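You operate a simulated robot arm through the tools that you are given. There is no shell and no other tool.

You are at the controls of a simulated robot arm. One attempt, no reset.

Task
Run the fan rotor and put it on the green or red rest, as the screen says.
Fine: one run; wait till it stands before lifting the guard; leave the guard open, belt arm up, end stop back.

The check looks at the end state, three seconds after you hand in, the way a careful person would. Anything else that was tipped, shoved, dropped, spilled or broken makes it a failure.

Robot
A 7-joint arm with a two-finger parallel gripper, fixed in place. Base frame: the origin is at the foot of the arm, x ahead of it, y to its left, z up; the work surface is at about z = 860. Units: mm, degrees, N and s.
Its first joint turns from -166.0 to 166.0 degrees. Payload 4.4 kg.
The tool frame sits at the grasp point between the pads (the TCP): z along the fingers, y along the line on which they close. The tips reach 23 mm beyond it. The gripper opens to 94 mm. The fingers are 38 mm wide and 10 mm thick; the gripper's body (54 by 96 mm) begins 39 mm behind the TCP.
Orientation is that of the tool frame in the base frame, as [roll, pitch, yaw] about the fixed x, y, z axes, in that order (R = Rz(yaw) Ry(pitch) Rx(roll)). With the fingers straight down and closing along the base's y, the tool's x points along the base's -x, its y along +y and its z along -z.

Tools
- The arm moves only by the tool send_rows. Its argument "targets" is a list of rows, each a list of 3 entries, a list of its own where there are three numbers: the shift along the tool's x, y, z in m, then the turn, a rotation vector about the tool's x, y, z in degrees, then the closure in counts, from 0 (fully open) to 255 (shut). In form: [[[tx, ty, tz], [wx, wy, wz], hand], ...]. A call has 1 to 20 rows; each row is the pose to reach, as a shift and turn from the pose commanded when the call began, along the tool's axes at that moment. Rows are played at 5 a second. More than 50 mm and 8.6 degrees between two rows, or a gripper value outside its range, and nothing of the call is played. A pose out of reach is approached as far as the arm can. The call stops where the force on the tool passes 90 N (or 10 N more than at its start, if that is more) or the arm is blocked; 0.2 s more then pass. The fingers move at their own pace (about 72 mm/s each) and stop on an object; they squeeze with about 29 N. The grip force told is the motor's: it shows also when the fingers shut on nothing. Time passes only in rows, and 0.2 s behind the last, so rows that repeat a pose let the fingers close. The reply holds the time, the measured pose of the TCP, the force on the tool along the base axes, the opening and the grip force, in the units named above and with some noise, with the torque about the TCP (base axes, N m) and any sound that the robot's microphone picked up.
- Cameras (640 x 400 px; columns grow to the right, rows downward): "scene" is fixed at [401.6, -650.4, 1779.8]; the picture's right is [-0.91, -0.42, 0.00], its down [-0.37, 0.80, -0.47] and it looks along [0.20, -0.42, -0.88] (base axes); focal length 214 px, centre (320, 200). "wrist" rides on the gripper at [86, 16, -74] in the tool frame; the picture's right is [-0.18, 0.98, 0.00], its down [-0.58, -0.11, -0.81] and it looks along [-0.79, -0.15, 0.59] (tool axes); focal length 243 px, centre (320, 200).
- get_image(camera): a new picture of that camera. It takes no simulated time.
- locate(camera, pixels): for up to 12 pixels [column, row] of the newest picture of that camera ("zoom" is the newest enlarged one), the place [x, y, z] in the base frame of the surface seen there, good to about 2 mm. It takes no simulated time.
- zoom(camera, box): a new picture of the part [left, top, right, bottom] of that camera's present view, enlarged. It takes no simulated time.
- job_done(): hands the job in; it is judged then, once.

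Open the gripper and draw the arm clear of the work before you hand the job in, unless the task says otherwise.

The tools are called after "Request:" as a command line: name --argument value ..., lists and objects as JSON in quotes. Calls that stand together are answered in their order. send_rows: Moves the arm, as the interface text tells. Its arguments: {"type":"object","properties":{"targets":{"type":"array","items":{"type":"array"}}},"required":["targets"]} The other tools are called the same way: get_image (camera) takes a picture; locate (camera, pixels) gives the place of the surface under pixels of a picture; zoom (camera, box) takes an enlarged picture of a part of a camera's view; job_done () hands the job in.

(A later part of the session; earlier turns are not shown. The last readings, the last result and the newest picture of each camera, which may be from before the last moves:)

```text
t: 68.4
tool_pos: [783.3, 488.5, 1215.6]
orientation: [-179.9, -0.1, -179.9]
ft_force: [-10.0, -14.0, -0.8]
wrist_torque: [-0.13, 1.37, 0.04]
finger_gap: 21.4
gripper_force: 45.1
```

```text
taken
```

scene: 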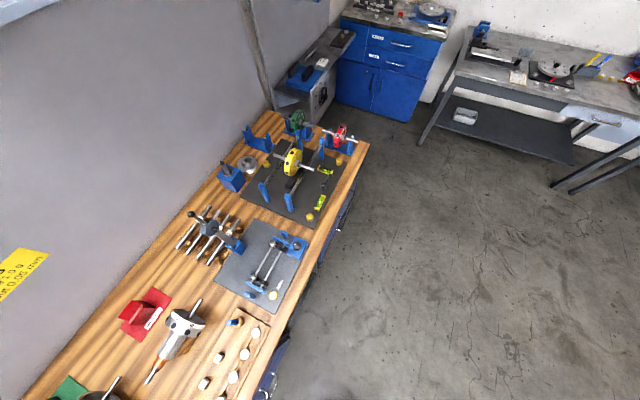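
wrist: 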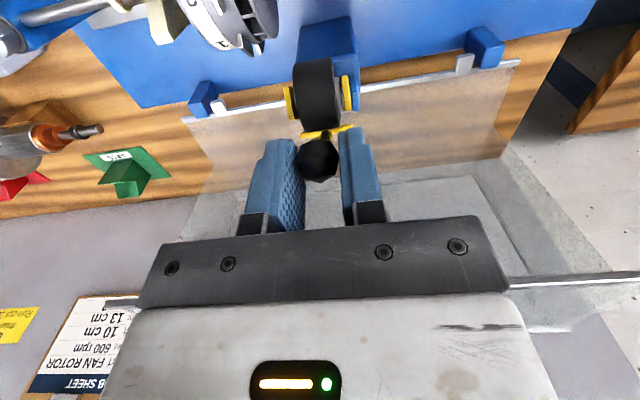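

The arm is up about 40° with moderate force (−10,−14 N). I continue to about 60°.

Request:
send_rows --targets '[[[-0.0071, -0.0002, -0.0023], [0, 0, 0], 255], [[-0.0143, -0.0002, -0.0045], [0, 0, 0], 255], [[-0.0217, -0.0002, -0.0063], [0, 0, 0], 255], [[-0.0291, -0.0002, -0.0079], [0, 0, 0], 255], [[-0.0365, -0.0002, -0.009], [0, 0, 0], 255], [[-0.044, -0.0002, -0.0099], [0, 0, 0], 255], [[-0.0515, -0.0002, -0.0103], [0, 0, 0], 255], [[-0.0591, -0.0002, -0.0106], [0, 0, 0], 255]]'

Request:
get_image --camera "wrist"

```text
t: 70.2
tool_pos: [844.4, 490.3, 1226.3]
orientation: [179.9, -0.1, 179.8]
ft_force: [-7.3, -68.8, 12.9]
wrist_torque: [-0.49, 1.28, 0.6]
finger_gap: 22.0
gripper_force: 45.2
```

```text
taken
```

wrist: 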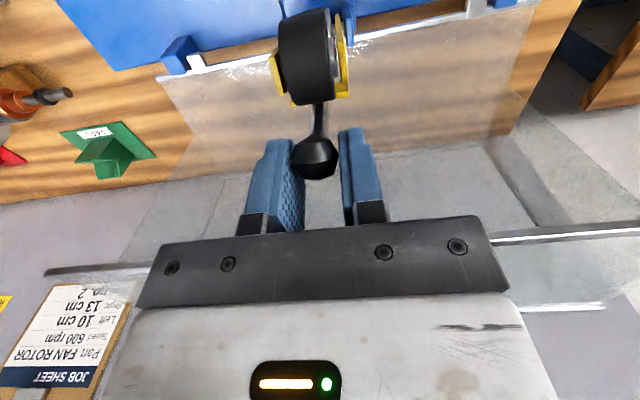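

The arm is near vertical, but the side force is −69 N; I shift −1.5 mm in y to relieve it.

Request:
send_rows --targets '[[[0, -0.0008, 0], [0, 0, 0], 255], [[0, -0.0015, 0], [0, 0, 0], 255], [[0, -0.0015, 0], [0, 0, 0], 255]]'

```text
t: 71.0
tool_pos: [843.2, 490.2, 1226.4]
orientation: [179.9, 0.1, -179.9]
ft_force: [4.7, -35.1, 18.2]
wrist_torque: [-0.3, -0.97, 0.35]
finger_gap: 21.4
gripper_force: 44.4
```

Better (−35 N); another −1.4 mm.

Request:
send_rows --targets '[[[0, -0.0007, 0], [0, 0, 0], 255], [[0, -0.0014, 0], [0, 0, 0], 255], [[0, -0.0014, 0], [0, 0, 0], 255]]'

Request:
zoom --camera "wrist" --box '[220, 0, 420, 240]'

```text
t: 71.8
tool_pos: [841.5, 490.8, 1224.8]
orientation: [-180.0, 0.0, 180.0]
ft_force: [3.3, 3.0, 19.7]
wrist_torque: [0.08, -0.82, 0.0]
finger_gap: 21.6
gripper_force: 44.7
```

```text
1.67 times, centred on (320, 120) of wrist
```

zoom: 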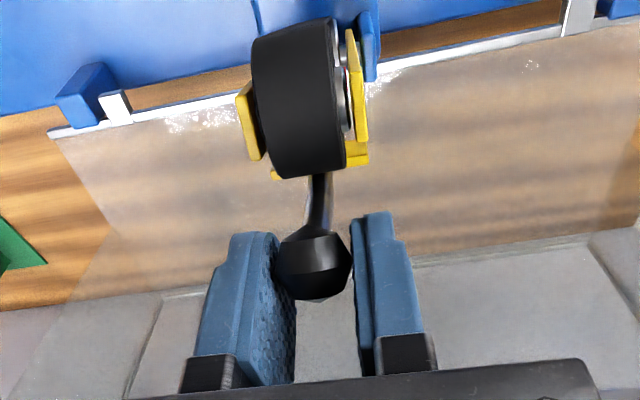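

Forces are balanced now. I go further over centre to about 70°, staying clear of the open guard's edge at x≈920.

Request:
send_rows --targets '[[[-0.005, 0, 0.0005], [0, 0, 0], 255], [[-0.01, 0, 0.001], [0, 0, 0], 255], [[-0.015, 0, 0.0015], [0, 0, 0], 255], [[-0.015, 0, 0.0015], [0, 0, 0], 255]]'

```text
t: 72.8
tool_pos: [856.5, 489.6, 1221.8]
orientation: [179.9, -0.1, -179.9]
ft_force: [-6.3, 41.3, 15.5]
wrist_torque: [0.18, 1.23, -0.42]
finger_gap: 21.6
gripper_force: 45.2
```

Still moving freely in x (−6 N), side force +41 N. I correct +1.2 mm in y and go on to 70°.

Request:
send_rows --targets '[[[-0.002, 0.0008, 0.001], [0, 0, 0], 255], [[-0.006, 0.0014, 0.002], [0, 0, 0], 255], [[-0.011, 0.0014, 0.003], [0, 0, 0], 255], [[-0.015, 0.0014, 0.004], [0, 0, 0], 255], [[-0.015, 0.0014, 0.004], [0, 0, 0], 255]]'

Request:
get_image --camera "wrist"

```text
t: 74.0
tool_pos: [872.0, 490.2, 1218.7]
orientation: [180.0, 0.0, 180.0]
ft_force: [-2.6, 20.6, 18.0]
wrist_torque: [-0.02, 1.0, -0.23]
finger_gap: 21.4
gripper_force: 45.1
```

```text
taken
```

wrist: 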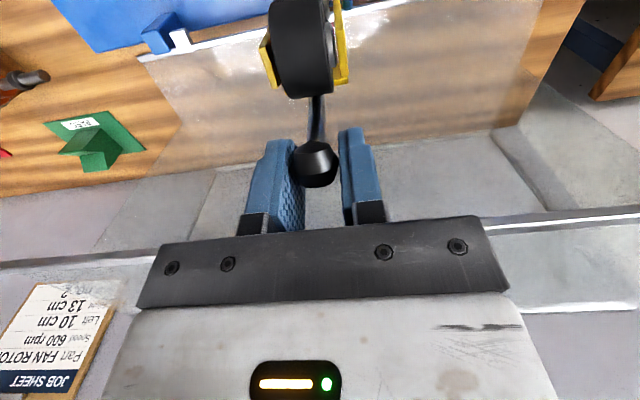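

The arm is at ≈70° and still free. I locate the guard's edge, seen at (60,260) and (560,220), before going farther.

Request:
locate --camera "wrist" --pixels '[[60, 260], [560, 218], [560, 224], [590, 310], [318, 160], [300, 40], [330, 50]]'

```text
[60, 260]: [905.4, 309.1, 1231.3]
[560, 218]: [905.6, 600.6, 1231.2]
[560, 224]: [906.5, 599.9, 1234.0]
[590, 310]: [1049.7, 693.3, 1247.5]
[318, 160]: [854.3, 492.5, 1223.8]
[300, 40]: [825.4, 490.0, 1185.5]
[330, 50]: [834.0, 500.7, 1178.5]
```

The guard's edge is at x≈905, z≈1231, so my fingers (±19 mm) have ~12 mm left. I move on to x≈883 to bring the arm further over centre, watching for its stop.

Request:
send_rows --targets '[[[-0.003, 0.0005, 0.0006], [0, 0, 0], 255], [[-0.006, 0.001, 0.0013], [0, 0, 0], 255], [[-0.009, 0.001, 0.0021], [0, 0, 0], 255], [[-0.011, 0.001, 0.0027], [0, 0, 0], 255], [[-0.011, 0.001, 0.0027], [0, 0, 0], 255]]'

Request:
get_image --camera "wrist"

```text
t: 75.2
tool_pos: [884.2, 489.0, 1216.5]
orientation: [-179.8, -0.2, 179.9]
ft_force: [-6.3, 0.7, 1.4]
wrist_torque: [0.0, 1.28, -0.02]
finger_gap: 21.5
gripper_force: 44.8
```

```text
taken
```

wrist: 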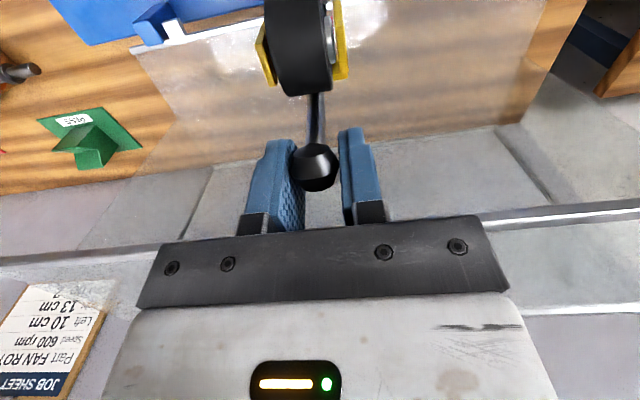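

Only −6 N remains, which the pinch's friction torque explains, so the arm is about balanced to slightly over centre. I open the fingers a little and see whether it stays.

Request:
send_rows --targets '[[[0, 0, 0], [0, 0, 0], 180], [[0, 0, 0], [0, 0, 0], 170], [[0, 0, 0], [0, 0, 0], 170]]'

Request:
get_image --camera "wrist"

Request:
locate --camera "wrist" --pixels '[[318, 160], [314, 155], [300, 40], [330, 50]]'

```text
t: 76.0
tool_pos: [884.7, 489.9, 1217.9]
orientation: [-180.0, -0.2, 179.9]
ft_force: [-0.3, 0.2, 0.0]
wrist_torque: [-0.02, 0.0, 0.0]
finger_gap: 31.1
gripper_force: 0.1
```

```text
taken
```

wrist: 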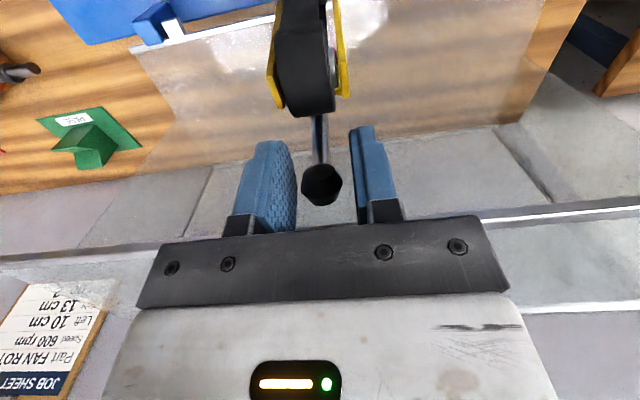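

```text
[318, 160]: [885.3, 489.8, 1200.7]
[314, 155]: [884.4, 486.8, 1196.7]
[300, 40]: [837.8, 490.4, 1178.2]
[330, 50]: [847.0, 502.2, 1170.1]
```

Once released, the arm tipped further backward (ball now at (322,185)), so it is over centre. I wait a moment and locate it again.

Request:
send_rows --targets '[[[0, 0, 0], [0, 0, 0], 150], [[0, 0, 0], [0, 0, 0], 150]]'

Request:
get_image --camera "wrist"

Request:
locate --camera "wrist" --pixels '[[322, 185], [322, 180], [322, 192], [320, 145], [300, 90]]'

```text
t: 76.6
tool_pos: [884.3, 490.8, 1216.3]
orientation: [-180.0, -0.1, 179.9]
ft_force: [-0.6, -0.1, -0.4]
wrist_torque: [-0.02, 0.0, -0.01]
finger_gap: 38.8
gripper_force: 0.0
```

```text
taken
```

wrist: 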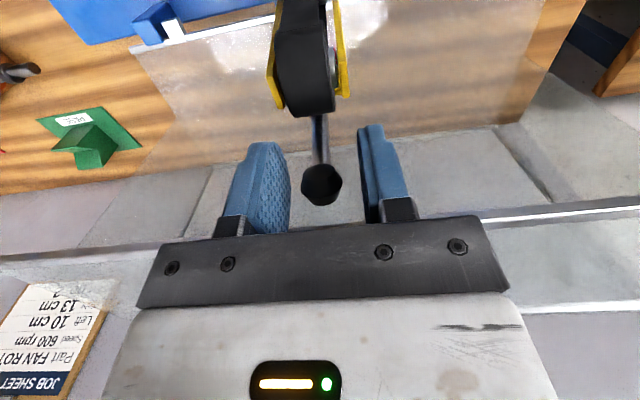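

```text
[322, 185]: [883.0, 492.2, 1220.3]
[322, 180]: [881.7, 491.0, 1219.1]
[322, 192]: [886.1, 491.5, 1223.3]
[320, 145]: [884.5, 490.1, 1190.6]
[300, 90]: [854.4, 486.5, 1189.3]
```

The arm rests still at its stop (ball ≈(892,490,1214), about 76°): belt arm is up. I withdraw the fingers, slightly back in −x and then up.

Request:
send_rows --targets '[[[0.008, 0, 0], [0, 0, 0], 150], [[0.016, 0, -0.01], [0, 0, 0], 150], [[0.02, 0, -0.04], [0, 0, 0], 150], [[0.04, 0, -0.08], [0, 0, 0], 150], [[0.08, 0, -0.1], [0, 0, 0], 100], [[0.125, 0, -0.11], [0, 0, 0], 50], [[0.17, 0, -0.11], [0, 0, 0], 0], [[0.215, 0, -0.11], [0, 0, 0], 0], [[0.26, 0, -0.11], [0, 0, 0], 0], [[0.26, 0, -0.11], [0, 0, 0], 0]]'

Request:
get_image --camera "wrist"

```text
t: 78.8
tool_pos: [624.9, 488.3, 1326.9]
orientation: [-180.0, -0.1, 180.0]
ft_force: [-0.1, 0.8, 1.2]
wrist_torque: [0.03, 0.0, 0.01]
finger_gap: 93.8
gripper_force: 0.0
```

```text
taken
```

wrist: 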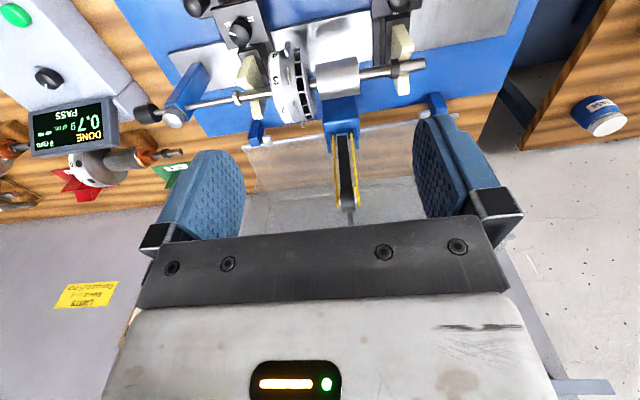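

The belt arm stands up behind the rotor, which sits free on its supports. Next the end stop at (145–240,115): I zoom and locate its knob, rod, clamp and tip.

Request:
zoom --camera "wrist" --box '[120, 40, 360, 150]'

Request:
locate --camera "wrist" --pixels '[[137, 112], [148, 113], [155, 113], [163, 111], [174, 117], [180, 90], [195, 107], [210, 102], [235, 97], [240, 96], [246, 95], [262, 93]]'

```text
2.67 times, centred on (240, 95) of wrist
```

zoom: 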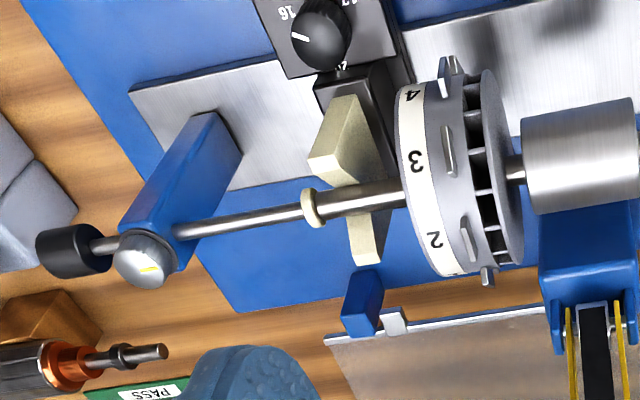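

```text
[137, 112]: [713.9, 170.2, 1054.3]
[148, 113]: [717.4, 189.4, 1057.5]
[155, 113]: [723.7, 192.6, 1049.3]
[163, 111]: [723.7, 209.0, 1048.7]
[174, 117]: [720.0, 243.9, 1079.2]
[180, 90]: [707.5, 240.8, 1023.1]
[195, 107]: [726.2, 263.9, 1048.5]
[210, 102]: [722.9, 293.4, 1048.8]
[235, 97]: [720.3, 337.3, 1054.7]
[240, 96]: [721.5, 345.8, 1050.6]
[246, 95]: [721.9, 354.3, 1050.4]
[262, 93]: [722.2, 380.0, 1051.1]
```

The knob spans y≈158–188 at (723,1049); the tip disc touches the shaft end at y≈343. I move above the knob with the fingers turned to close along x.

Request:
send_rows --targets '[[[-0.009, -0.029, 0.005], [0, 0, -8.2], 0], [[-0.018, -0.058, 0.01], [0, 0, -16.4], 0], [[-0.027, -0.087, 0.015], [0, 0, -24.6], 0], [[-0.036, -0.116, 0.025], [0, 0, -32.8], 0], [[-0.045, -0.145, 0.035], [0, 0, -41], 40], [[-0.054, -0.174, 0.045], [0, 0, -49.2], 80], [[-0.063, -0.203, 0.055], [0, 0, -57.4], 80], [[-0.072, -0.232, 0.07], [0, 0, -65.6], 80], [[-0.081, -0.261, 0.085], [0, 0, -73.8], 80], [[-0.09, -0.29, 0.1], [0, 0, -82], 80], [[-0.098, -0.315, 0.12], [0, 0, -90], 80], [[-0.098, -0.315, 0.14], [0, 0, -90], 80], [[-0.098, -0.315, 0.14], [0, 0, -90], 80]]'

Request:
get_image --camera "wrist"

```text
t: 81.6
tool_pos: [720.4, 174.5, 1189.8]
orientation: [179.9, 0.0, -90.0]
ft_force: [0.5, -0.1, 0.0]
wrist_torque: [0.02, 0.02, 0.01]
finger_gap: 64.5
gripper_force: 0.1
```

```text
taken
```

wrist: 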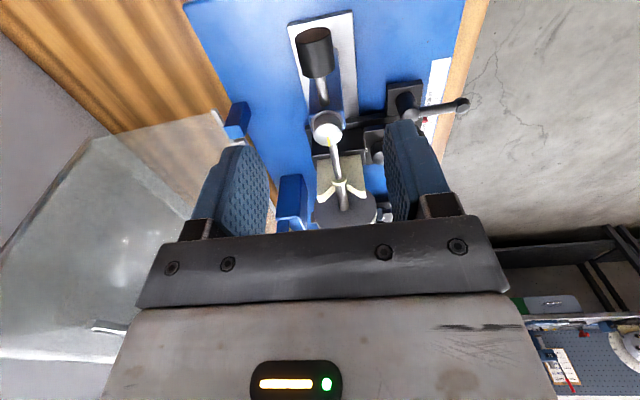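

The knob is at (315,52) and centred between the fingers. I zoom on the clamp knob and locate the stop's knob once more.

Request:
zoom --camera "wrist" --box '[270, 10, 390, 150]'

Request:
locate --camera "wrist" --pixels '[[315, 40], [315, 60], [305, 60], [326, 60], [315, 70], [322, 90], [326, 125], [318, 128], [335, 150]]'

```text
2.86 times, centred on (330, 80) of wrist
```

zoom: 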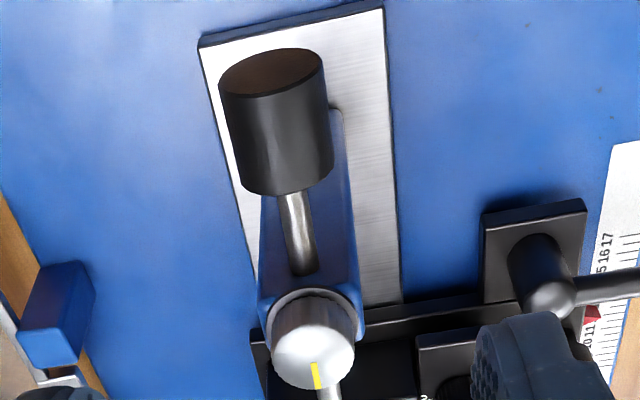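

```text
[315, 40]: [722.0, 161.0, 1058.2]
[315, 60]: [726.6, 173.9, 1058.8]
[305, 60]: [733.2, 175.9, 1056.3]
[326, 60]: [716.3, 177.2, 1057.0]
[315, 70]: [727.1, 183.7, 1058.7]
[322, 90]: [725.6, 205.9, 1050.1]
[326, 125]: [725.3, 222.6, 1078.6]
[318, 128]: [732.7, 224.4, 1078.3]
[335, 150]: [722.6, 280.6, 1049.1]
```

The stop's knob centre is ≈(725,172,1047), top at 1059. I descend around it and close.

Request:
send_rows --targets '[[[0.002, -0.0046, 0.03], [0, 0, 0], 80], [[0.002, -0.0046, 0.07], [0, 0, 0], 80], [[0.002, -0.0046, 0.105], [0, 0, 0], 80], [[0.002, -0.0046, 0.13], [0, 0, 0], 80], [[0.002, -0.0046, 0.142], [0, 0, 0], 80], [[0.002, -0.0046, 0.142], [0, 0, 0], 80]]'

Request:
get_image --camera "wrist"

```text
t: 83.0
tool_pos: [723.7, 174.4, 1045.0]
orientation: [179.9, 0.0, -90.0]
ft_force: [0.0, -0.4, -0.3]
wrist_torque: [0.02, 0.01, 0.02]
finger_gap: 64.5
gripper_force: 0.0
```

```text
taken
```

wrist: 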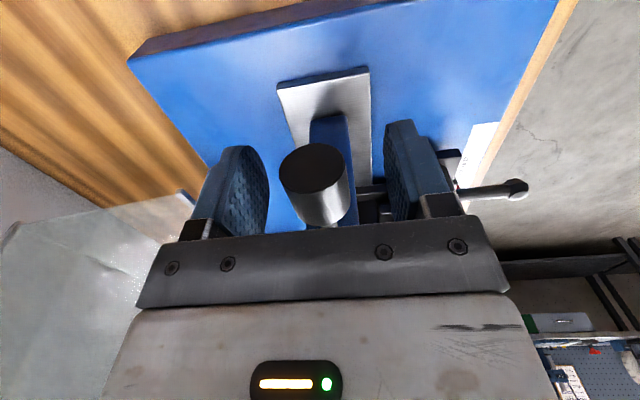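

The knob is between the fingers. I close on it and check the grip.

Request:
send_rows --targets '[[[0, 0, 0], [0, 0, 0], 150], [[0, 0, 0], [0, 0, 0], 255], [[0, 0, 0], [0, 0, 0], 255], [[0, 0, 0], [0, 0, 0], 255]]'

```text
t: 84.0
tool_pos: [725.0, 174.7, 1045.3]
orientation: [180.0, 0.0, -90.0]
ft_force: [66.2, 2.0, -17.3]
wrist_torque: [0.07, 0.11, -0.02]
finger_gap: 29.8
gripper_force: 44.8
```

The pinch is off-centre (Fx +66 N). I shift +1 mm in x to relieve the rod.

Request:
send_rows --targets '[[[0, -0.0005, 0], [0, 0, 0], 255], [[0, -0.001, 0], [0, 0, 0], 255], [[0, -0.001, 0], [0, 0, 0], 255]]'

```text
t: 84.8
tool_pos: [725.9, 174.1, 1044.0]
orientation: [179.9, -0.1, -90.0]
ft_force: [30.7, -0.6, -1.6]
wrist_torque: [0.43, 0.07, -0.05]
finger_gap: 29.5
gripper_force: 45.6
```

Relieving; another +0.9 mm, then a small 3 mm pull in −y to test whether the rod is free.

Request:
send_rows --targets '[[[0, -0.0005, 0], [0, 0, 0], 255], [[0, -0.0009, 0], [0, 0, 0], 255], [[0.001, -0.0009, 0], [0, 0, 0], 255], [[0.002, -0.0009, 0], [0, 0, 0], 255], [[0.003, -0.0009, 0], [0, 0, 0], 255]]'

Request:
get_image --camera "wrist"

```text
t: 86.0
tool_pos: [725.2, 170.6, 1044.8]
orientation: [179.8, 0.1, -90.1]
ft_force: [-84.1, 4.0, 22.6]
wrist_torque: [0.52, 0.3, 0.01]
finger_gap: 29.5
gripper_force: 44.3
```

```text
taken
```

wrist: 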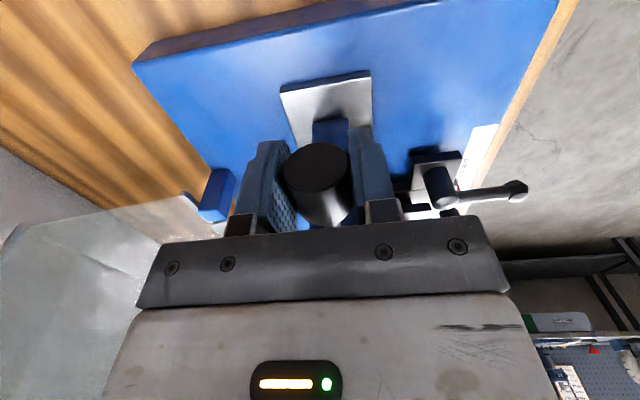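

Fx swung to −84 N, so I overshot; the −y pull itself took only 4 N. I back off 0.6 mm in x.

Request:
send_rows --targets '[[[0, 0.0003, 0], [0, 0, 0], 255], [[0, 0.0006, 0], [0, 0, 0], 255], [[0, 0.0006, 0], [0, 0, 0], 255]]'

```text
t: 86.8
tool_pos: [725.2, 170.5, 1044.5]
orientation: [179.9, 0.0, -90.0]
ft_force: [-89.1, -2.7, 12.1]
wrist_torque: [-0.31, 0.14, 0.16]
finger_gap: 30.7
gripper_force: 45.2
```

The sideways load doesn't settle, so I open the fingers to release it and re-measure the knob's place.

Request:
send_rows --targets '[[[0, 0.0006, 0], [0, 0, 0], 150], [[0, 0.0006, 0], [0, 0, 0], 100], [[0, 0.0006, 0], [0, 0, 0], 100]]'

Request:
get_image --camera "wrist"

Request:
locate --camera "wrist" --pixels '[[315, 165], [295, 165], [338, 165], [318, 180], [325, 200], [302, 190], [345, 190], [315, 148]]'

```text
t: 87.6
tool_pos: [726.4, 170.5, 1044.7]
orientation: [179.9, 0.0, -90.0]
ft_force: [0.7, 0.1, 0.5]
wrist_torque: [-0.01, 0.01, 0.03]
finger_gap: 57.3
gripper_force: 0.1
```

```text
taken
```

wrist: 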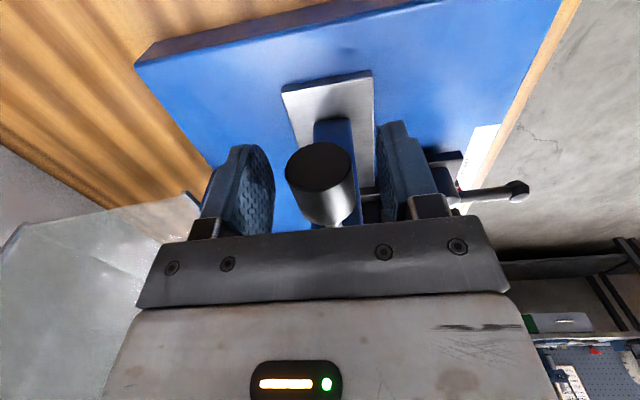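

```text
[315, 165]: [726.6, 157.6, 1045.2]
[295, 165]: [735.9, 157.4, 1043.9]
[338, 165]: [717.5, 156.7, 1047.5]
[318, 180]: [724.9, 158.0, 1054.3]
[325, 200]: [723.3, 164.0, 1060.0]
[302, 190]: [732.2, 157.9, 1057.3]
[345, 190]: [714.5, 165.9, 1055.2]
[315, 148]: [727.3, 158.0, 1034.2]
```

The rod did slide about 3 mm with little force, so it is not clamped. I close again here, centred as well as measurable (knob centre x≈726), and read the side force.

Request:
send_rows --targets '[[[0, 0, 0], [0, 0, 0], 160], [[0, 0, 0], [0, 0, 0], 165], [[0, 0, 0], [0, 0, 0], 180], [[0, 0, 0], [0, 0, 0], 255], [[0, 0, 0], [0, 0, 0], 255], [[0, 0, 0], [0, 0, 0], 255]]'

```text
t: 89.0
tool_pos: [725.6, 170.3, 1046.2]
orientation: [-180.0, 0.0, -89.8]
ft_force: [-35.2, -0.3, 6.6]
wrist_torque: [-0.04, 0.08, 0.01]
finger_gap: 29.5
gripper_force: 44.7
```

Side force is −35 N; I shift 0.6 mm in −x and pull 15 mm in −y in small steps.

Request:
send_rows --targets '[[[0, 0.0006, 0], [0, 0, 0], 255], [[0.003, 0.0006, 0], [0, 0, 0], 255], [[0.006, 0.0006, 0], [0, 0, 0], 255], [[0.009, 0.0006, 0], [0, 0, 0], 255], [[0.012, 0.0006, 0], [0, 0, 0], 255], [[0.015, 0.0006, 0], [0, 0, 0], 255]]'

Request:
get_image --camera "wrist"

```text
t: 90.4
tool_pos: [724.6, 154.8, 1046.0]
orientation: [180.0, 0.1, -90.0]
ft_force: [-36.2, 2.2, 19.8]
wrist_torque: [-0.29, 0.35, 0.0]
finger_gap: 29.7
gripper_force: 44.6
```

```text
taken
```

wrist: 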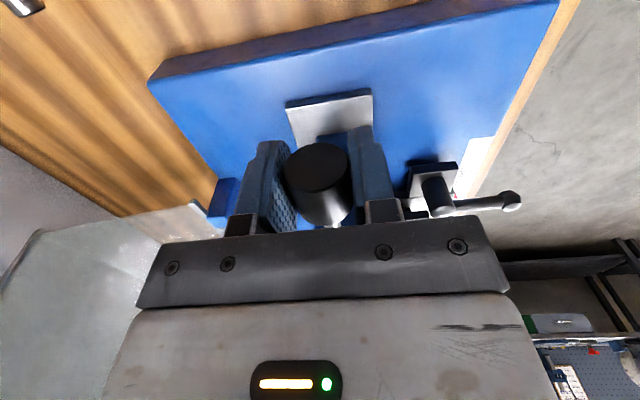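

The knob follows freely (2 N). I keep pulling, another 24 mm, watching Fy for the stop.

Request:
send_rows --targets '[[[0.003, 0.0004, 0], [0, 0, 0], 255], [[0.006, 0.0006, 0], [0, 0, 0], 255], [[0.009, 0.0006, 0], [0, 0, 0], 255], [[0.012, 0.0006, 0], [0, 0, 0], 255], [[0.015, 0.0006, 0], [0, 0, 0], 255], [[0.018, 0.0006, 0], [0, 0, 0], 255], [[0.021, 0.0006, 0], [0, 0, 0], 255], [[0.024, 0.0006, 0], [0, 0, 0], 255]]'

```text
t: 92.2
tool_pos: [724.6, 131.3, 1044.7]
orientation: [179.9, 0.0, -90.0]
ft_force: [1.0, 1.8, 1.2]
wrist_torque: [-0.11, 0.01, -0.07]
finger_gap: 29.7
gripper_force: 45.1
```

Side force is gone and it still slides freely, ~43 mm pulled so far. Another 15 mm to find the back end of its travel.

Request:
send_rows --targets '[[[0.003, 0, 0], [0, 0, 0], 255], [[0.006, 0, 0], [0, 0, 0], 255], [[0.009, 0, 0], [0, 0, 0], 255], [[0.012, 0, 0], [0, 0, 0], 255], [[0.015, 0, 0], [0, 0, 0], 255]]'

Request:
get_image --camera "wrist"

```text
t: 93.4
tool_pos: [725.5, 116.9, 1046.2]
orientation: [179.9, 0.0, -90.0]
ft_force: [32.1, 3.6, -18.4]
wrist_torque: [-0.39, -0.03, 0.0]
finger_gap: 29.7
gripper_force: 45.2
```

```text
taken
```

wrist: 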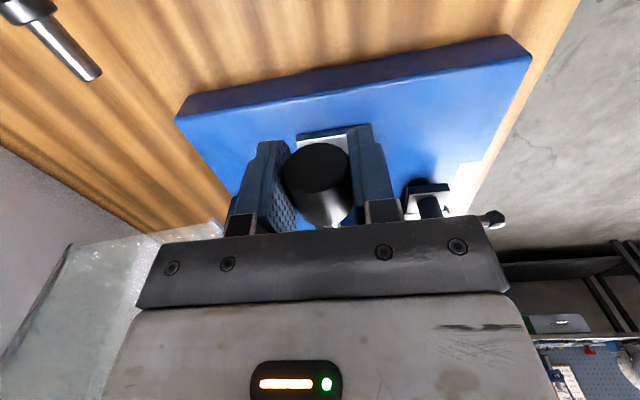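

It still slides (58 mm so far). I pull 18 mm more toward its end.

Request:
send_rows --targets '[[[0.003, -0.0003, 0], [0, 0, 0], 255], [[0.006, -0.0003, 0], [0, 0, 0], 255], [[0.009, -0.0003, 0], [0, 0, 0], 255], [[0.012, -0.0003, 0], [0, 0, 0], 255], [[0.015, -0.0003, 0], [0, 0, 0], 255], [[0.018, -0.0003, 0], [0, 0, 0], 255]]'

Request:
get_image --camera "wrist"

```text
t: 94.8
tool_pos: [725.0, 100.5, 1044.7]
orientation: [179.9, 0.0, -90.0]
ft_force: [-21.1, 34.9, 9.1]
wrist_torque: [0.06, 0.06, 0.06]
finger_gap: 30.0
gripper_force: 45.0
```

```text
taken
```

wrist: 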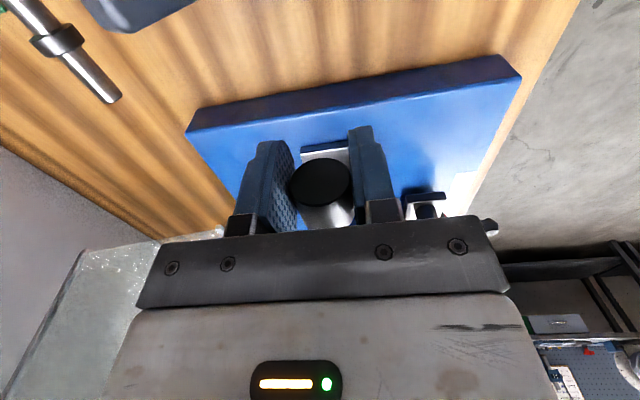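

Fy rose to 35 N and the knob slid in the pads: the stop is at its back end. I open and lift off.

Request:
send_rows --targets '[[[-0.004, 0, 0], [0, 0, 0], 150], [[-0.004, 0, 0], [0, 0, 0], 80], [[-0.004, 0, 0], [0, 0, 0], 60], [[-0.004, 0, -0.02], [0, 0, 0], 60], [[-0.004, 0, -0.06], [0, 0, 0], 60], [[-0.004, 0, -0.1], [0, 0, 0], 60], [[-0.004, 0, -0.14], [0, 0, 0], 60], [[-0.004, 0, -0.18], [0, 0, 0], 40], [[-0.004, 0, -0.22], [0, 0, 0], 0], [[-0.004, 0, -0.26], [0, 0, 0], 0]]'

Request:
get_image --camera "wrist"

Request:
zoom --camera "wrist" --box '[240, 0, 440, 230]'

```text
t: 97.0
tool_pos: [724.8, 106.6, 1306.9]
orientation: [179.9, 0.0, -90.1]
ft_force: [0.1, 0.3, -0.9]
wrist_torque: [-0.01, 0.0, 0.0]
finger_gap: 93.9
gripper_force: 0.0
```

```text
taken
```

wrist: 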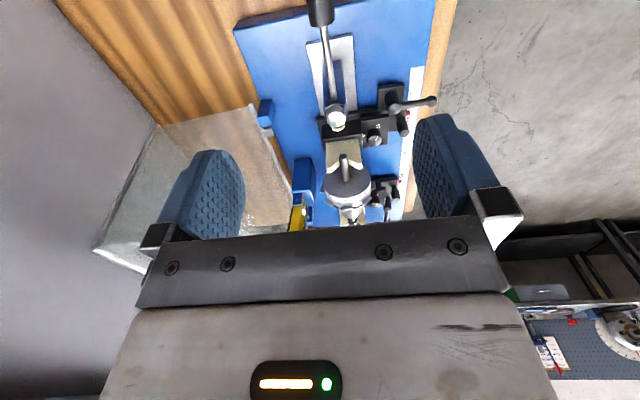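

```text
1.74 times, centred on (340, 115) of wrist
```

zoom: 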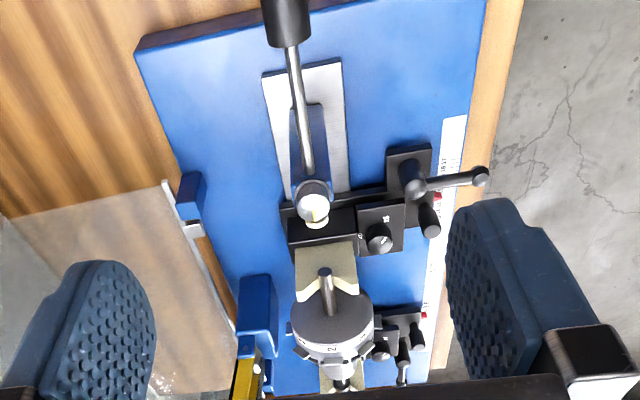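

The stop is fully back and the shaft end is free. I return in front of the rotor at yaw 180 for a close look at where to grip it.

Request:
send_rows --targets '[[[-0.03, 0.01, 0.004], [0, 0, 8.2], 0], [[-0.06, 0.02, 0.008], [0, 0, 16.4], 0], [[-0.09, 0.03, 0.012], [0, 0, 24.6], 0], [[-0.12, 0.04, 0.016], [0, 0, 32.8], 0], [[-0.15, 0.05, 0.02], [0, 0, 41], 0], [[-0.18, 0.06, 0.024], [0, 0, 49.2], 0], [[-0.21, 0.07, 0.028], [0, 0, 57.4], 0], [[-0.24, 0.08, 0.032], [0, 0, 65.6], 0], [[-0.27, 0.09, 0.036], [0, 0, 73.8], 0], [[-0.3, 0.1, 0.042], [0, 0, 82], 0], [[-0.333, 0.105, 0.047], [0, 0, 90], 0], [[-0.333, 0.105, 0.047], [0, 0, 90], 0]]'

Request:
get_image --camera "wrist"

Request:
zoom --camera "wrist" --box '[200, 30, 440, 180]'

```text
t: 99.6
tool_pos: [621.4, 436.7, 1256.7]
orientation: [180.0, -0.1, 179.9]
ft_force: [-1.0, -0.4, 0.0]
wrist_torque: [0.02, 0.0, -0.03]
finger_gap: 93.7
gripper_force: 0.0
```

```text
taken
```

wrist: 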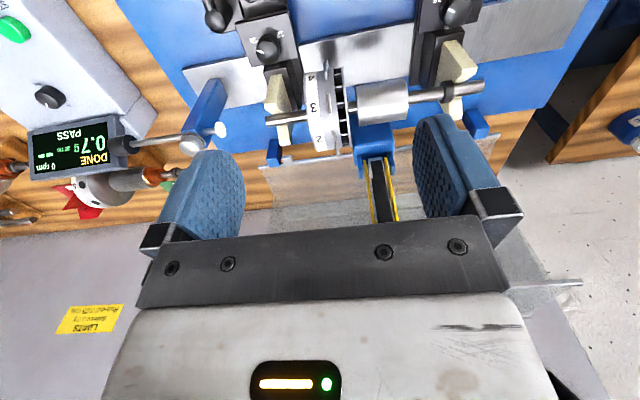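

```text
2.67 times, centred on (320, 105) of wrist
```

zoom: 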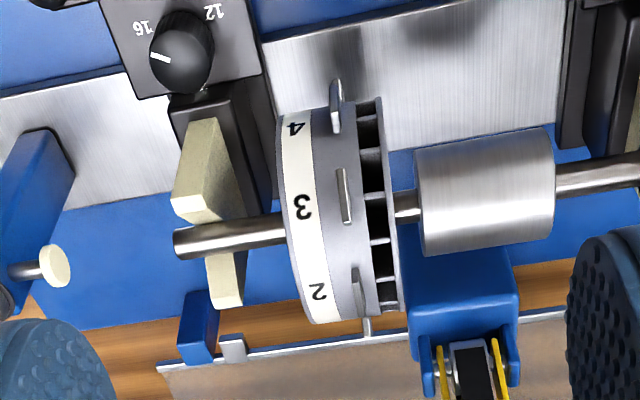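

I locate points on disc, end plate and drum in this zoom to fix the grip.

Request:
locate --camera "zoom" --pixels '[[290, 220], [318, 215], [335, 215], [352, 212], [392, 215], [397, 235], [410, 207], [422, 200], [548, 190], [180, 245], [270, 232], [620, 175]]'

Request:
locate --camera "zoom" --pixels '[[345, 170], [345, 205], [362, 300], [300, 300], [340, 320], [400, 300], [375, 215], [480, 150], [480, 200], [480, 240], [200, 130], [230, 250]]'

```text
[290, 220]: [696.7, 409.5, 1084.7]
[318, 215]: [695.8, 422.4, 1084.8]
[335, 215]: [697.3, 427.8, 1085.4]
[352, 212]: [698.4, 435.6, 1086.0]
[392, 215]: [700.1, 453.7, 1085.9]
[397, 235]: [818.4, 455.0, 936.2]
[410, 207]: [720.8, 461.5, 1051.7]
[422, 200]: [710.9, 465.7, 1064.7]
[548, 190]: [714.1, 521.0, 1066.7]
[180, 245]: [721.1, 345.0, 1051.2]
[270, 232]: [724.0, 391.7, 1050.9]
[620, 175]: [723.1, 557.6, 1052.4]
```

```text
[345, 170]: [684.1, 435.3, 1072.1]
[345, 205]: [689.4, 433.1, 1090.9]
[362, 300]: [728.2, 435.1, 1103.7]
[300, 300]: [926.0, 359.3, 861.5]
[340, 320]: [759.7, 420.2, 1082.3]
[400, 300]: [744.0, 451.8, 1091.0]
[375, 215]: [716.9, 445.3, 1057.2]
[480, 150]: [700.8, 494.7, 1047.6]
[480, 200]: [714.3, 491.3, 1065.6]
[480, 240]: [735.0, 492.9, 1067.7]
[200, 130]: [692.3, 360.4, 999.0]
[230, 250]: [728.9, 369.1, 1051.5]
```

Axis ≈(725,1043.5); drum R≈25 (y 464–522), disc stack R≈50 (y 407–456) with tabs to r≈60 at y≈434. I plan to clamp the disc stack's two faces along y near the top rim. First I look closely at the green rest's V-block.

Request:
send_rows --targets '[[[-0.0208, -0.0415, 0.005], [0, 0, 0], 0], [[-0.0416, -0.083, 0.01], [0, 0, 0], 0], [[-0.0625, -0.1246, 0.015], [0, 0, 0], 0], [[-0.0833, -0.1662, 0.021], [0, 0, 0], 0], [[-0.1041, -0.2077, 0.026], [0, 0, 0], 0], [[-0.1249, -0.2493, 0.031], [0, 0, 0], 0], [[-0.1457, -0.2908, 0.036], [0, 0, 0], 0], [[-0.1665, -0.3324, 0.041], [0, 0, 0], 0], [[-0.1874, -0.3739, 0.047], [0, 0, 0], 0], [[-0.2082, -0.4155, 0.052], [0, 0, 0], 0], [[-0.229, -0.457, 0.057], [0, 0, 0], 0], [[-0.229, -0.457, 0.057], [0, 0, 0], 0]]'

Request:
get_image --camera "wrist"

Request:
zoom --camera "wrist" --box '[200, 60, 440, 210]'

```text
t: 102.2
tool_pos: [853.8, -21.3, 1201.4]
orientation: [-180.0, -0.2, 179.9]
ft_force: [1.0, 0.0, 0.1]
wrist_torque: [0.02, -0.02, -0.02]
finger_gap: 93.8
gripper_force: 0.0
```

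```text
taken
```

wrist: 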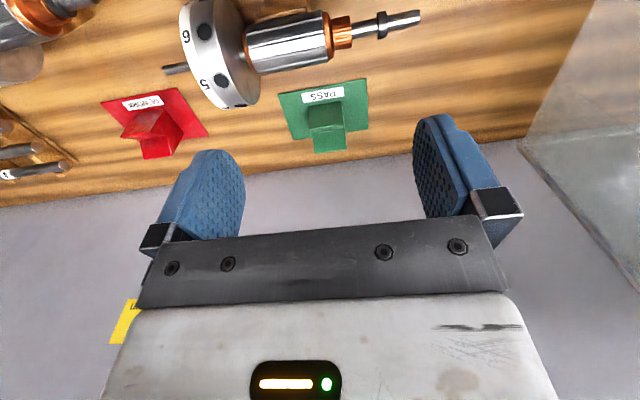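

```text
2.67 times, centred on (320, 135) of wrist
```

zoom: 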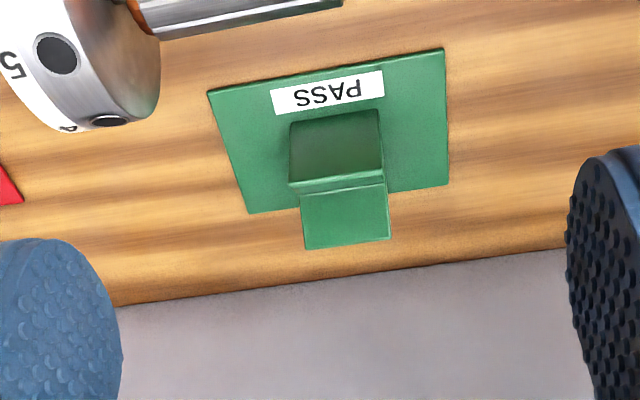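

I zoom tight on the V-block and locate points down its profile at mid-width.

Request:
zoom --camera "wrist" --box '[295, 90, 360, 160]'

Request:
locate --camera "zoom" --pixels '[[330, 90], [330, 140], [330, 190], [330, 220], [330, 235], [330, 245], [330, 255], [330, 265], [330, 290], [330, 315], [330, 330], [330, 340]]'

```text
5.71 times, centred on (328, 125) of wrist
```

zoom: 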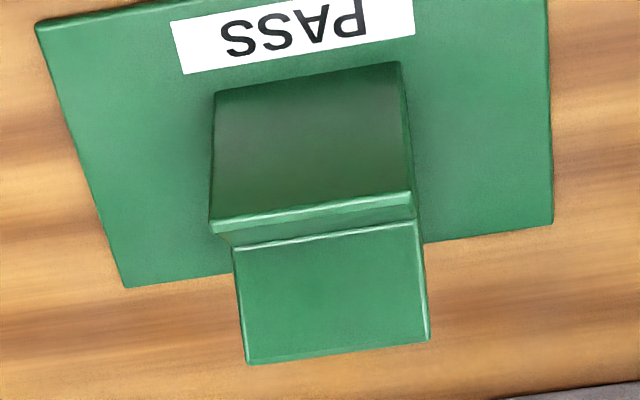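

```text
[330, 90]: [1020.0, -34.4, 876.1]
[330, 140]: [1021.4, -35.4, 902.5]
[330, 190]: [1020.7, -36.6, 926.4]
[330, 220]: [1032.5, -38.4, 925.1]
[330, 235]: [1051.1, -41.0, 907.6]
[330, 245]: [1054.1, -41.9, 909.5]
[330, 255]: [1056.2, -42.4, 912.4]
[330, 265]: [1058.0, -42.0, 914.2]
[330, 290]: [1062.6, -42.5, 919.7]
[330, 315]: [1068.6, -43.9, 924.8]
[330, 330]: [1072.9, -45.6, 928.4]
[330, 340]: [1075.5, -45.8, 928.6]
```

The V is 45°: apex ≈(1050,907), ridges at x≈1020/1079, so a drum of R 25 will lie with its axis at ≈(1050, 942). I test the reach there with the empty gripper, tilted 25° forward, first at a safe height.

Request:
locate --camera "zoom" --pixels '[[218, 150], [400, 150], [244, 310], [424, 300], [60, 40], [540, 30], [548, 215], [130, 280]]'

Request:
send_rows --targets '[[[-0.03, -0.013, 0.017], [0, -4.2, 0], 0], [[-0.06, -0.026, 0.034], [0, -8.4, 0], 0], [[-0.09, -0.039, 0.051], [0, -12.6, 0], 0], [[-0.12, -0.052, 0.068], [0, -16.8, 0], 0], [[-0.15, -0.065, 0.085], [0, -21, 0], 0], [[-0.174, -0.075, 0.101], [0, -25, 0], 0], [[-0.174, -0.075, 0.101], [0, -25, 0], 0]]'

Request:
get_image --camera "wrist"

```text
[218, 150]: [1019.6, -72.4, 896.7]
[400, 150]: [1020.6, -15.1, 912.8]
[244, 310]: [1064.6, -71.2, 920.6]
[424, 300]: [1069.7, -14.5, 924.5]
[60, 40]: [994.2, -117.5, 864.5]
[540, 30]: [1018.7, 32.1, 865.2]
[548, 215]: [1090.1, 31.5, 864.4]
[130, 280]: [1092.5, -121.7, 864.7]
```

```text
t: 103.8
tool_pos: [1022.7, -98.0, 1099.0]
orientation: [-180.0, 24.8, -179.9]
ft_force: [0.4, -0.2, -1.3]
wrist_torque: [0.03, 0.0, 0.0]
finger_gap: 93.9
gripper_force: 0.1
```

```text
taken
```

wrist: 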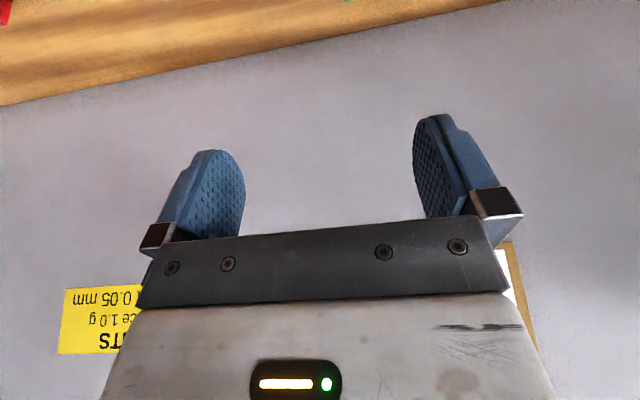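

Reach is fine at this height (block spans y −73…−14). I test further down to the placing height with the empty open gripper, watching for contact.

Request:
send_rows --targets '[[[0.0094, 0, 0.0232], [0, 0, 0], 0], [[0.0188, 0, 0.0464], [0, 0, 0], 0], [[0.0283, 0, 0.0695], [0, 0, 0], 0], [[0.0377, 0, 0.0927], [0, 0, 0], 0], [[0.0377, 0, 0.0927], [0, 0, 0], 0]]'

Request:
get_image --camera "wrist"

```text
t: 105.0
tool_pos: [1026.7, -98.0, 996.4]
orientation: [180.0, 24.8, 179.9]
ft_force: [0.6, 0.0, 0.4]
wrist_torque: [-0.01, 0.0, 0.03]
finger_gap: 94.2
gripper_force: 0.1
```

```text
taken
```

wrist: 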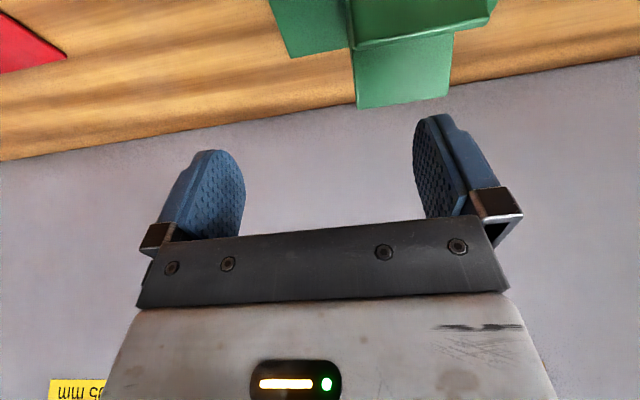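

α=25° reaches fine here. I test whether a smaller tilt (15°) is also reachable at the matching point (1036, −98, 996), which would load the grip less.

Request:
send_rows --targets '[[[-0.004, 0, 0.002], [0, 5, 0], 0], [[-0.009, 0, 0.004], [0, 10, 0], 0], [[-0.009, 0, 0.004], [0, 10, 0], 0]]'

```text
t: 105.8
tool_pos: [1037.8, -97.6, 999.1]
orientation: [180.0, 14.8, -180.0]
ft_force: [-0.1, 0.5, -0.3]
wrist_torque: [-0.02, 0.02, -0.03]
finger_gap: 93.9
gripper_force: 0.0
```

Also fine. I test 5° at x≈1046 too.

Request:
send_rows --targets '[[[-0.004, 0, 0.001], [0, 5, 0], 0], [[-0.009, 0, 0.0025], [0, 10, 0], 0], [[-0.009, 0, 0.0025], [0, 10, 0], 0]]'

```text
t: 106.6
tool_pos: [1049.4, -96.8, 999.3]
orientation: [-179.9, 5.0, 180.0]
ft_force: [-0.1, -0.3, 0.0]
wrist_torque: [-0.04, 0.0, -0.03]
finger_gap: 94.0
gripper_force: 0.0
```

5° also works. I test fully vertical at (1050,−98,≈995).

Request:
send_rows --targets '[[[0, 0, 0.002], [0, 5, 0], 0], [[-0.001, 0, 0.004], [0, 5, 0], 0], [[-0.001, 0, 0.004], [0, 5, 0], 0]]'

Request:
get_image --camera "wrist"

```text
t: 107.4
tool_pos: [1048.7, -96.1, 995.4]
orientation: [-180.0, -0.1, 180.0]
ft_force: [0.1, -0.9, -0.9]
wrist_torque: [-0.02, 0.02, 0.01]
finger_gap: 94.0
gripper_force: 0.0
```

```text
taken
```

wrist: 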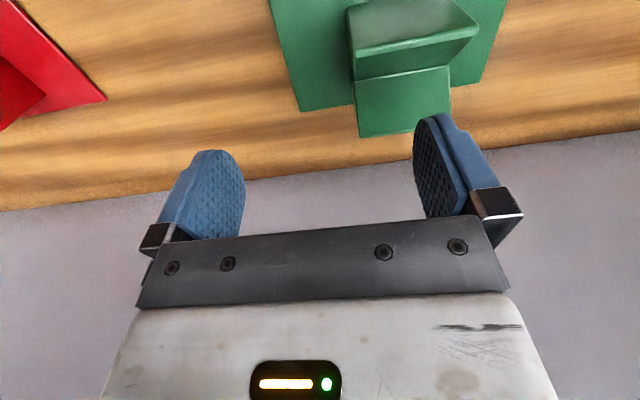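

Vertical is reachable, so I can pick and place with the tool straight down. From this close view I locate the V-block's ridges and edges again.

Request:
locate --camera "wrist" --pixels '[[353, 48], [357, 90], [360, 130], [447, 90], [449, 115], [470, 33], [410, 30], [405, 50], [405, 60], [405, 72], [405, 80], [405, 125]]'

Request:
zoom --camera "wrist" --box '[330, 0, 490, 150]'

```text
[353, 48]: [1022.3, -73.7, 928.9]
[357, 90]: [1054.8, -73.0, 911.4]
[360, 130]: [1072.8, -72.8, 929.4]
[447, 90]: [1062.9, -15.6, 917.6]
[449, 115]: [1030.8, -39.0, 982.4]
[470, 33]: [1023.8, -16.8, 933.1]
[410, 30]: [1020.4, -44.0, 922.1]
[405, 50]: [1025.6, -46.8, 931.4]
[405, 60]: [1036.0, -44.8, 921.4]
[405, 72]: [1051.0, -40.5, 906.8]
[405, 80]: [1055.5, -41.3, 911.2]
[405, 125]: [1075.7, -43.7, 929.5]
```

```text
2.67 times, centred on (410, 75) of wrist
```

zoom: 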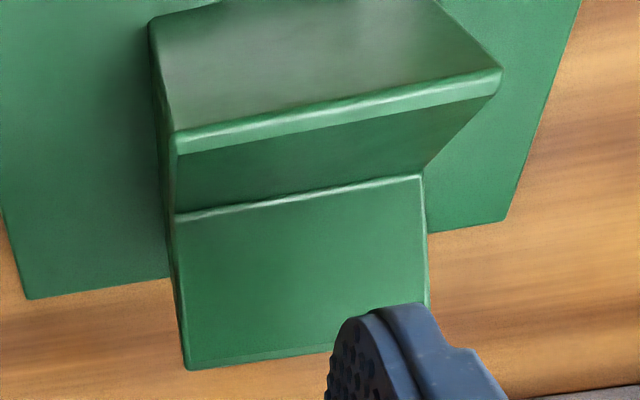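

V apex ≈(1050.9, 906.3) → axis at (1051, 941.7); block y −73.5…−15. Now I go back to pick the rotor: up, back in x, then along y to above the disc stack.

Request:
send_rows --targets '[[[0, 0, -0.045], [0, 0, 0], 0], [[0, 0, -0.09], [0, 0, 0], 0], [[0, 0, -0.135], [0, 0, 0], 0], [[0, 0, -0.18], [0, 0, 0], 0], [[0, 0, -0.225], [0, 0, 0], 0], [[0.046, 0, -0.235], [0, 0, 0], 0], [[0.092, 0, -0.235], [0, 0, 0], 0], [[0.138, 0, -0.235], [0, 0, 0], 0], [[0.184, 0, -0.235], [0, 0, 0], 0], [[0.23, 0, -0.235], [0, 0, 0], 0], [[0.276, 0, -0.235], [0, 0, 0], 0], [[0.3245, 0, -0.235], [0, 0, 0], 0]]'

Request:
send_rows --targets '[[[0, 0.048, 0], [0, 0, 0], 0], [[0, 0.096, 0], [0, 0, 0], 0], [[0, 0.144, 0], [0, 0, 0], 0], [[0, 0.192, 0], [0, 0, 0], 0], [[0, 0.24, 0], [0, 0, 0], 0], [[0, 0.288, 0], [0, 0, 0], 0], [[0, 0.336, 0], [0, 0, 0], 0], [[0, 0.384, 0], [0, 0, 0], 0], [[0, 0.432, 0], [0, 0, 0], 40], [[0, 0.48, 0], [0, 0, 0], 60], [[0, 0.5293, 0], [0, 0, 0], 68], [[0, 0.5293, 0], [0, 0, 0], 68], [[0, 0.5293, 0], [0, 0, 0], 68]]'

Request:
get_image --camera "wrist"

```text
t: 110.0
tool_pos: [727.3, -93.0, 1228.7]
orientation: [180.0, -0.2, 180.0]
ft_force: [-0.1, -0.5, 0.3]
wrist_torque: [0.0, 0.0, -0.01]
finger_gap: 93.8
gripper_force: 0.0
```

```text
t: 112.8
tool_pos: [726.4, 433.7, 1228.6]
orientation: [180.0, -0.1, -180.0]
ft_force: [0.0, 0.6, 0.0]
wrist_torque: [-0.02, 0.0, 0.01]
finger_gap: 68.8
gripper_force: 0.0
```

```text
taken
```

wrist: 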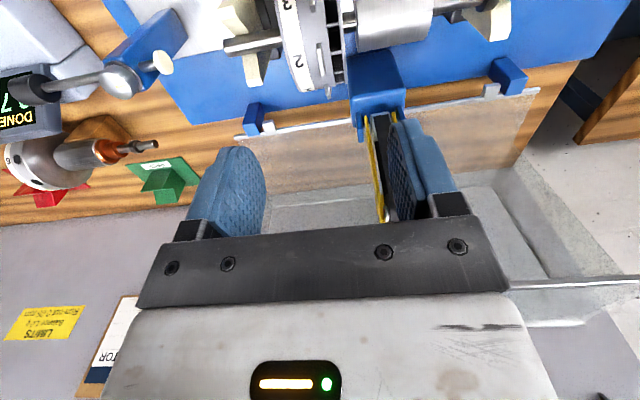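

The gripper is above the disc stack with a 69 mm gap. I descend to z≈1140 (tips above the tabs at 1104) and check the alignment.

Request:
send_rows --targets '[[[0, 0, 0.03], [0, 0, 0], 68], [[0, 0, 0.06], [0, 0, 0], 68], [[0, 0, 0.085], [0, 0, 0], 68], [[0, 0, 0.085], [0, 0, 0], 68]]'

Request:
get_image --camera "wrist"

Request:
zoom --camera "wrist" --box '[160, 0, 480, 240]'

```text
t: 113.8
tool_pos: [723.1, 433.1, 1145.9]
orientation: [-180.0, -0.1, 180.0]
ft_force: [-0.5, -0.3, -0.4]
wrist_torque: [-0.01, 0.02, 0.03]
finger_gap: 68.8
gripper_force: 0.1
```

```text
taken
```

wrist: 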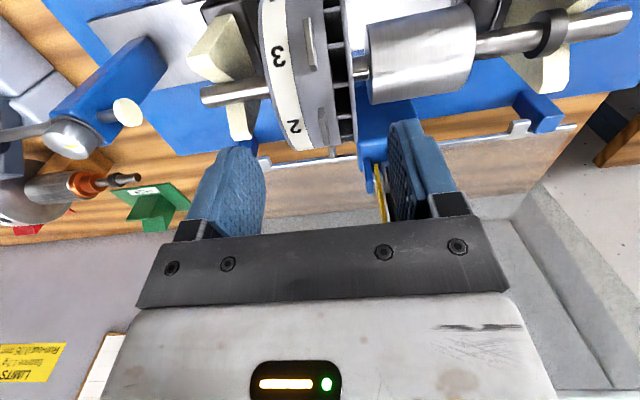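

```text
1.67 times, centred on (320, 120) of wrist
```

zoom: 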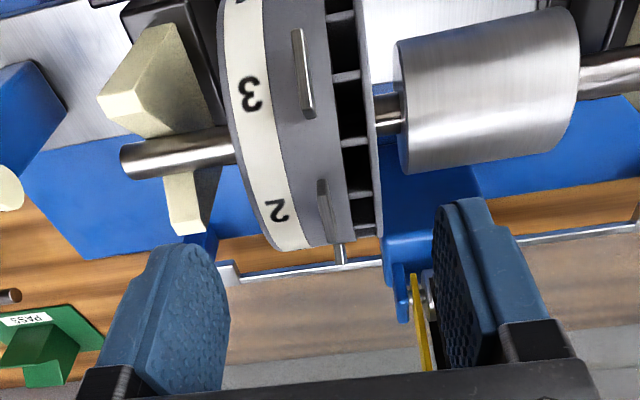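

I locate the finger pads and the disc's two faces in the same picture to compare their y positions.

Request:
locate --camera "wrist" --pixels '[[263, 170], [258, 160], [392, 150], [390, 140], [264, 40], [275, 110], [290, 140], [345, 40], [350, 90], [353, 130], [312, 50], [333, 155]]'

Request:
locate --camera "wrist" --pixels '[[235, 150], [405, 125], [367, 65], [370, 90], [420, 30], [420, 60], [420, 90], [205, 98], [240, 90], [475, 50], [230, 30], [240, 125]]'

```text
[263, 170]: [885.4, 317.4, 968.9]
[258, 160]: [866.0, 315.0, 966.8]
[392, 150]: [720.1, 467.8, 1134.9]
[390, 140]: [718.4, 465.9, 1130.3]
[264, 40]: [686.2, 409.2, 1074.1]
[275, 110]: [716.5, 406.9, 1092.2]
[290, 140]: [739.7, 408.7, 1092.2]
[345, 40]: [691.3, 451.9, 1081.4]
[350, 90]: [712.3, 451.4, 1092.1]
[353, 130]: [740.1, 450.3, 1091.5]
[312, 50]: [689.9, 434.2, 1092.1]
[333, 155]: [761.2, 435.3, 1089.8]
```

```text
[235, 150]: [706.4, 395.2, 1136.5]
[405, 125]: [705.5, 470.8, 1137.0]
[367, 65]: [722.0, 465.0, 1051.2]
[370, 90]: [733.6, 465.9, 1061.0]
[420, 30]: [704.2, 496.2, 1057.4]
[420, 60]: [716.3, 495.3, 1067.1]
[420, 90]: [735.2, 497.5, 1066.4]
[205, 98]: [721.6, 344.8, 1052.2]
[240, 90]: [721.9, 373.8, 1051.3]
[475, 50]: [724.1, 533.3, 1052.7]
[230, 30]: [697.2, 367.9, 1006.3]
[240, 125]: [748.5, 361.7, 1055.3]
```

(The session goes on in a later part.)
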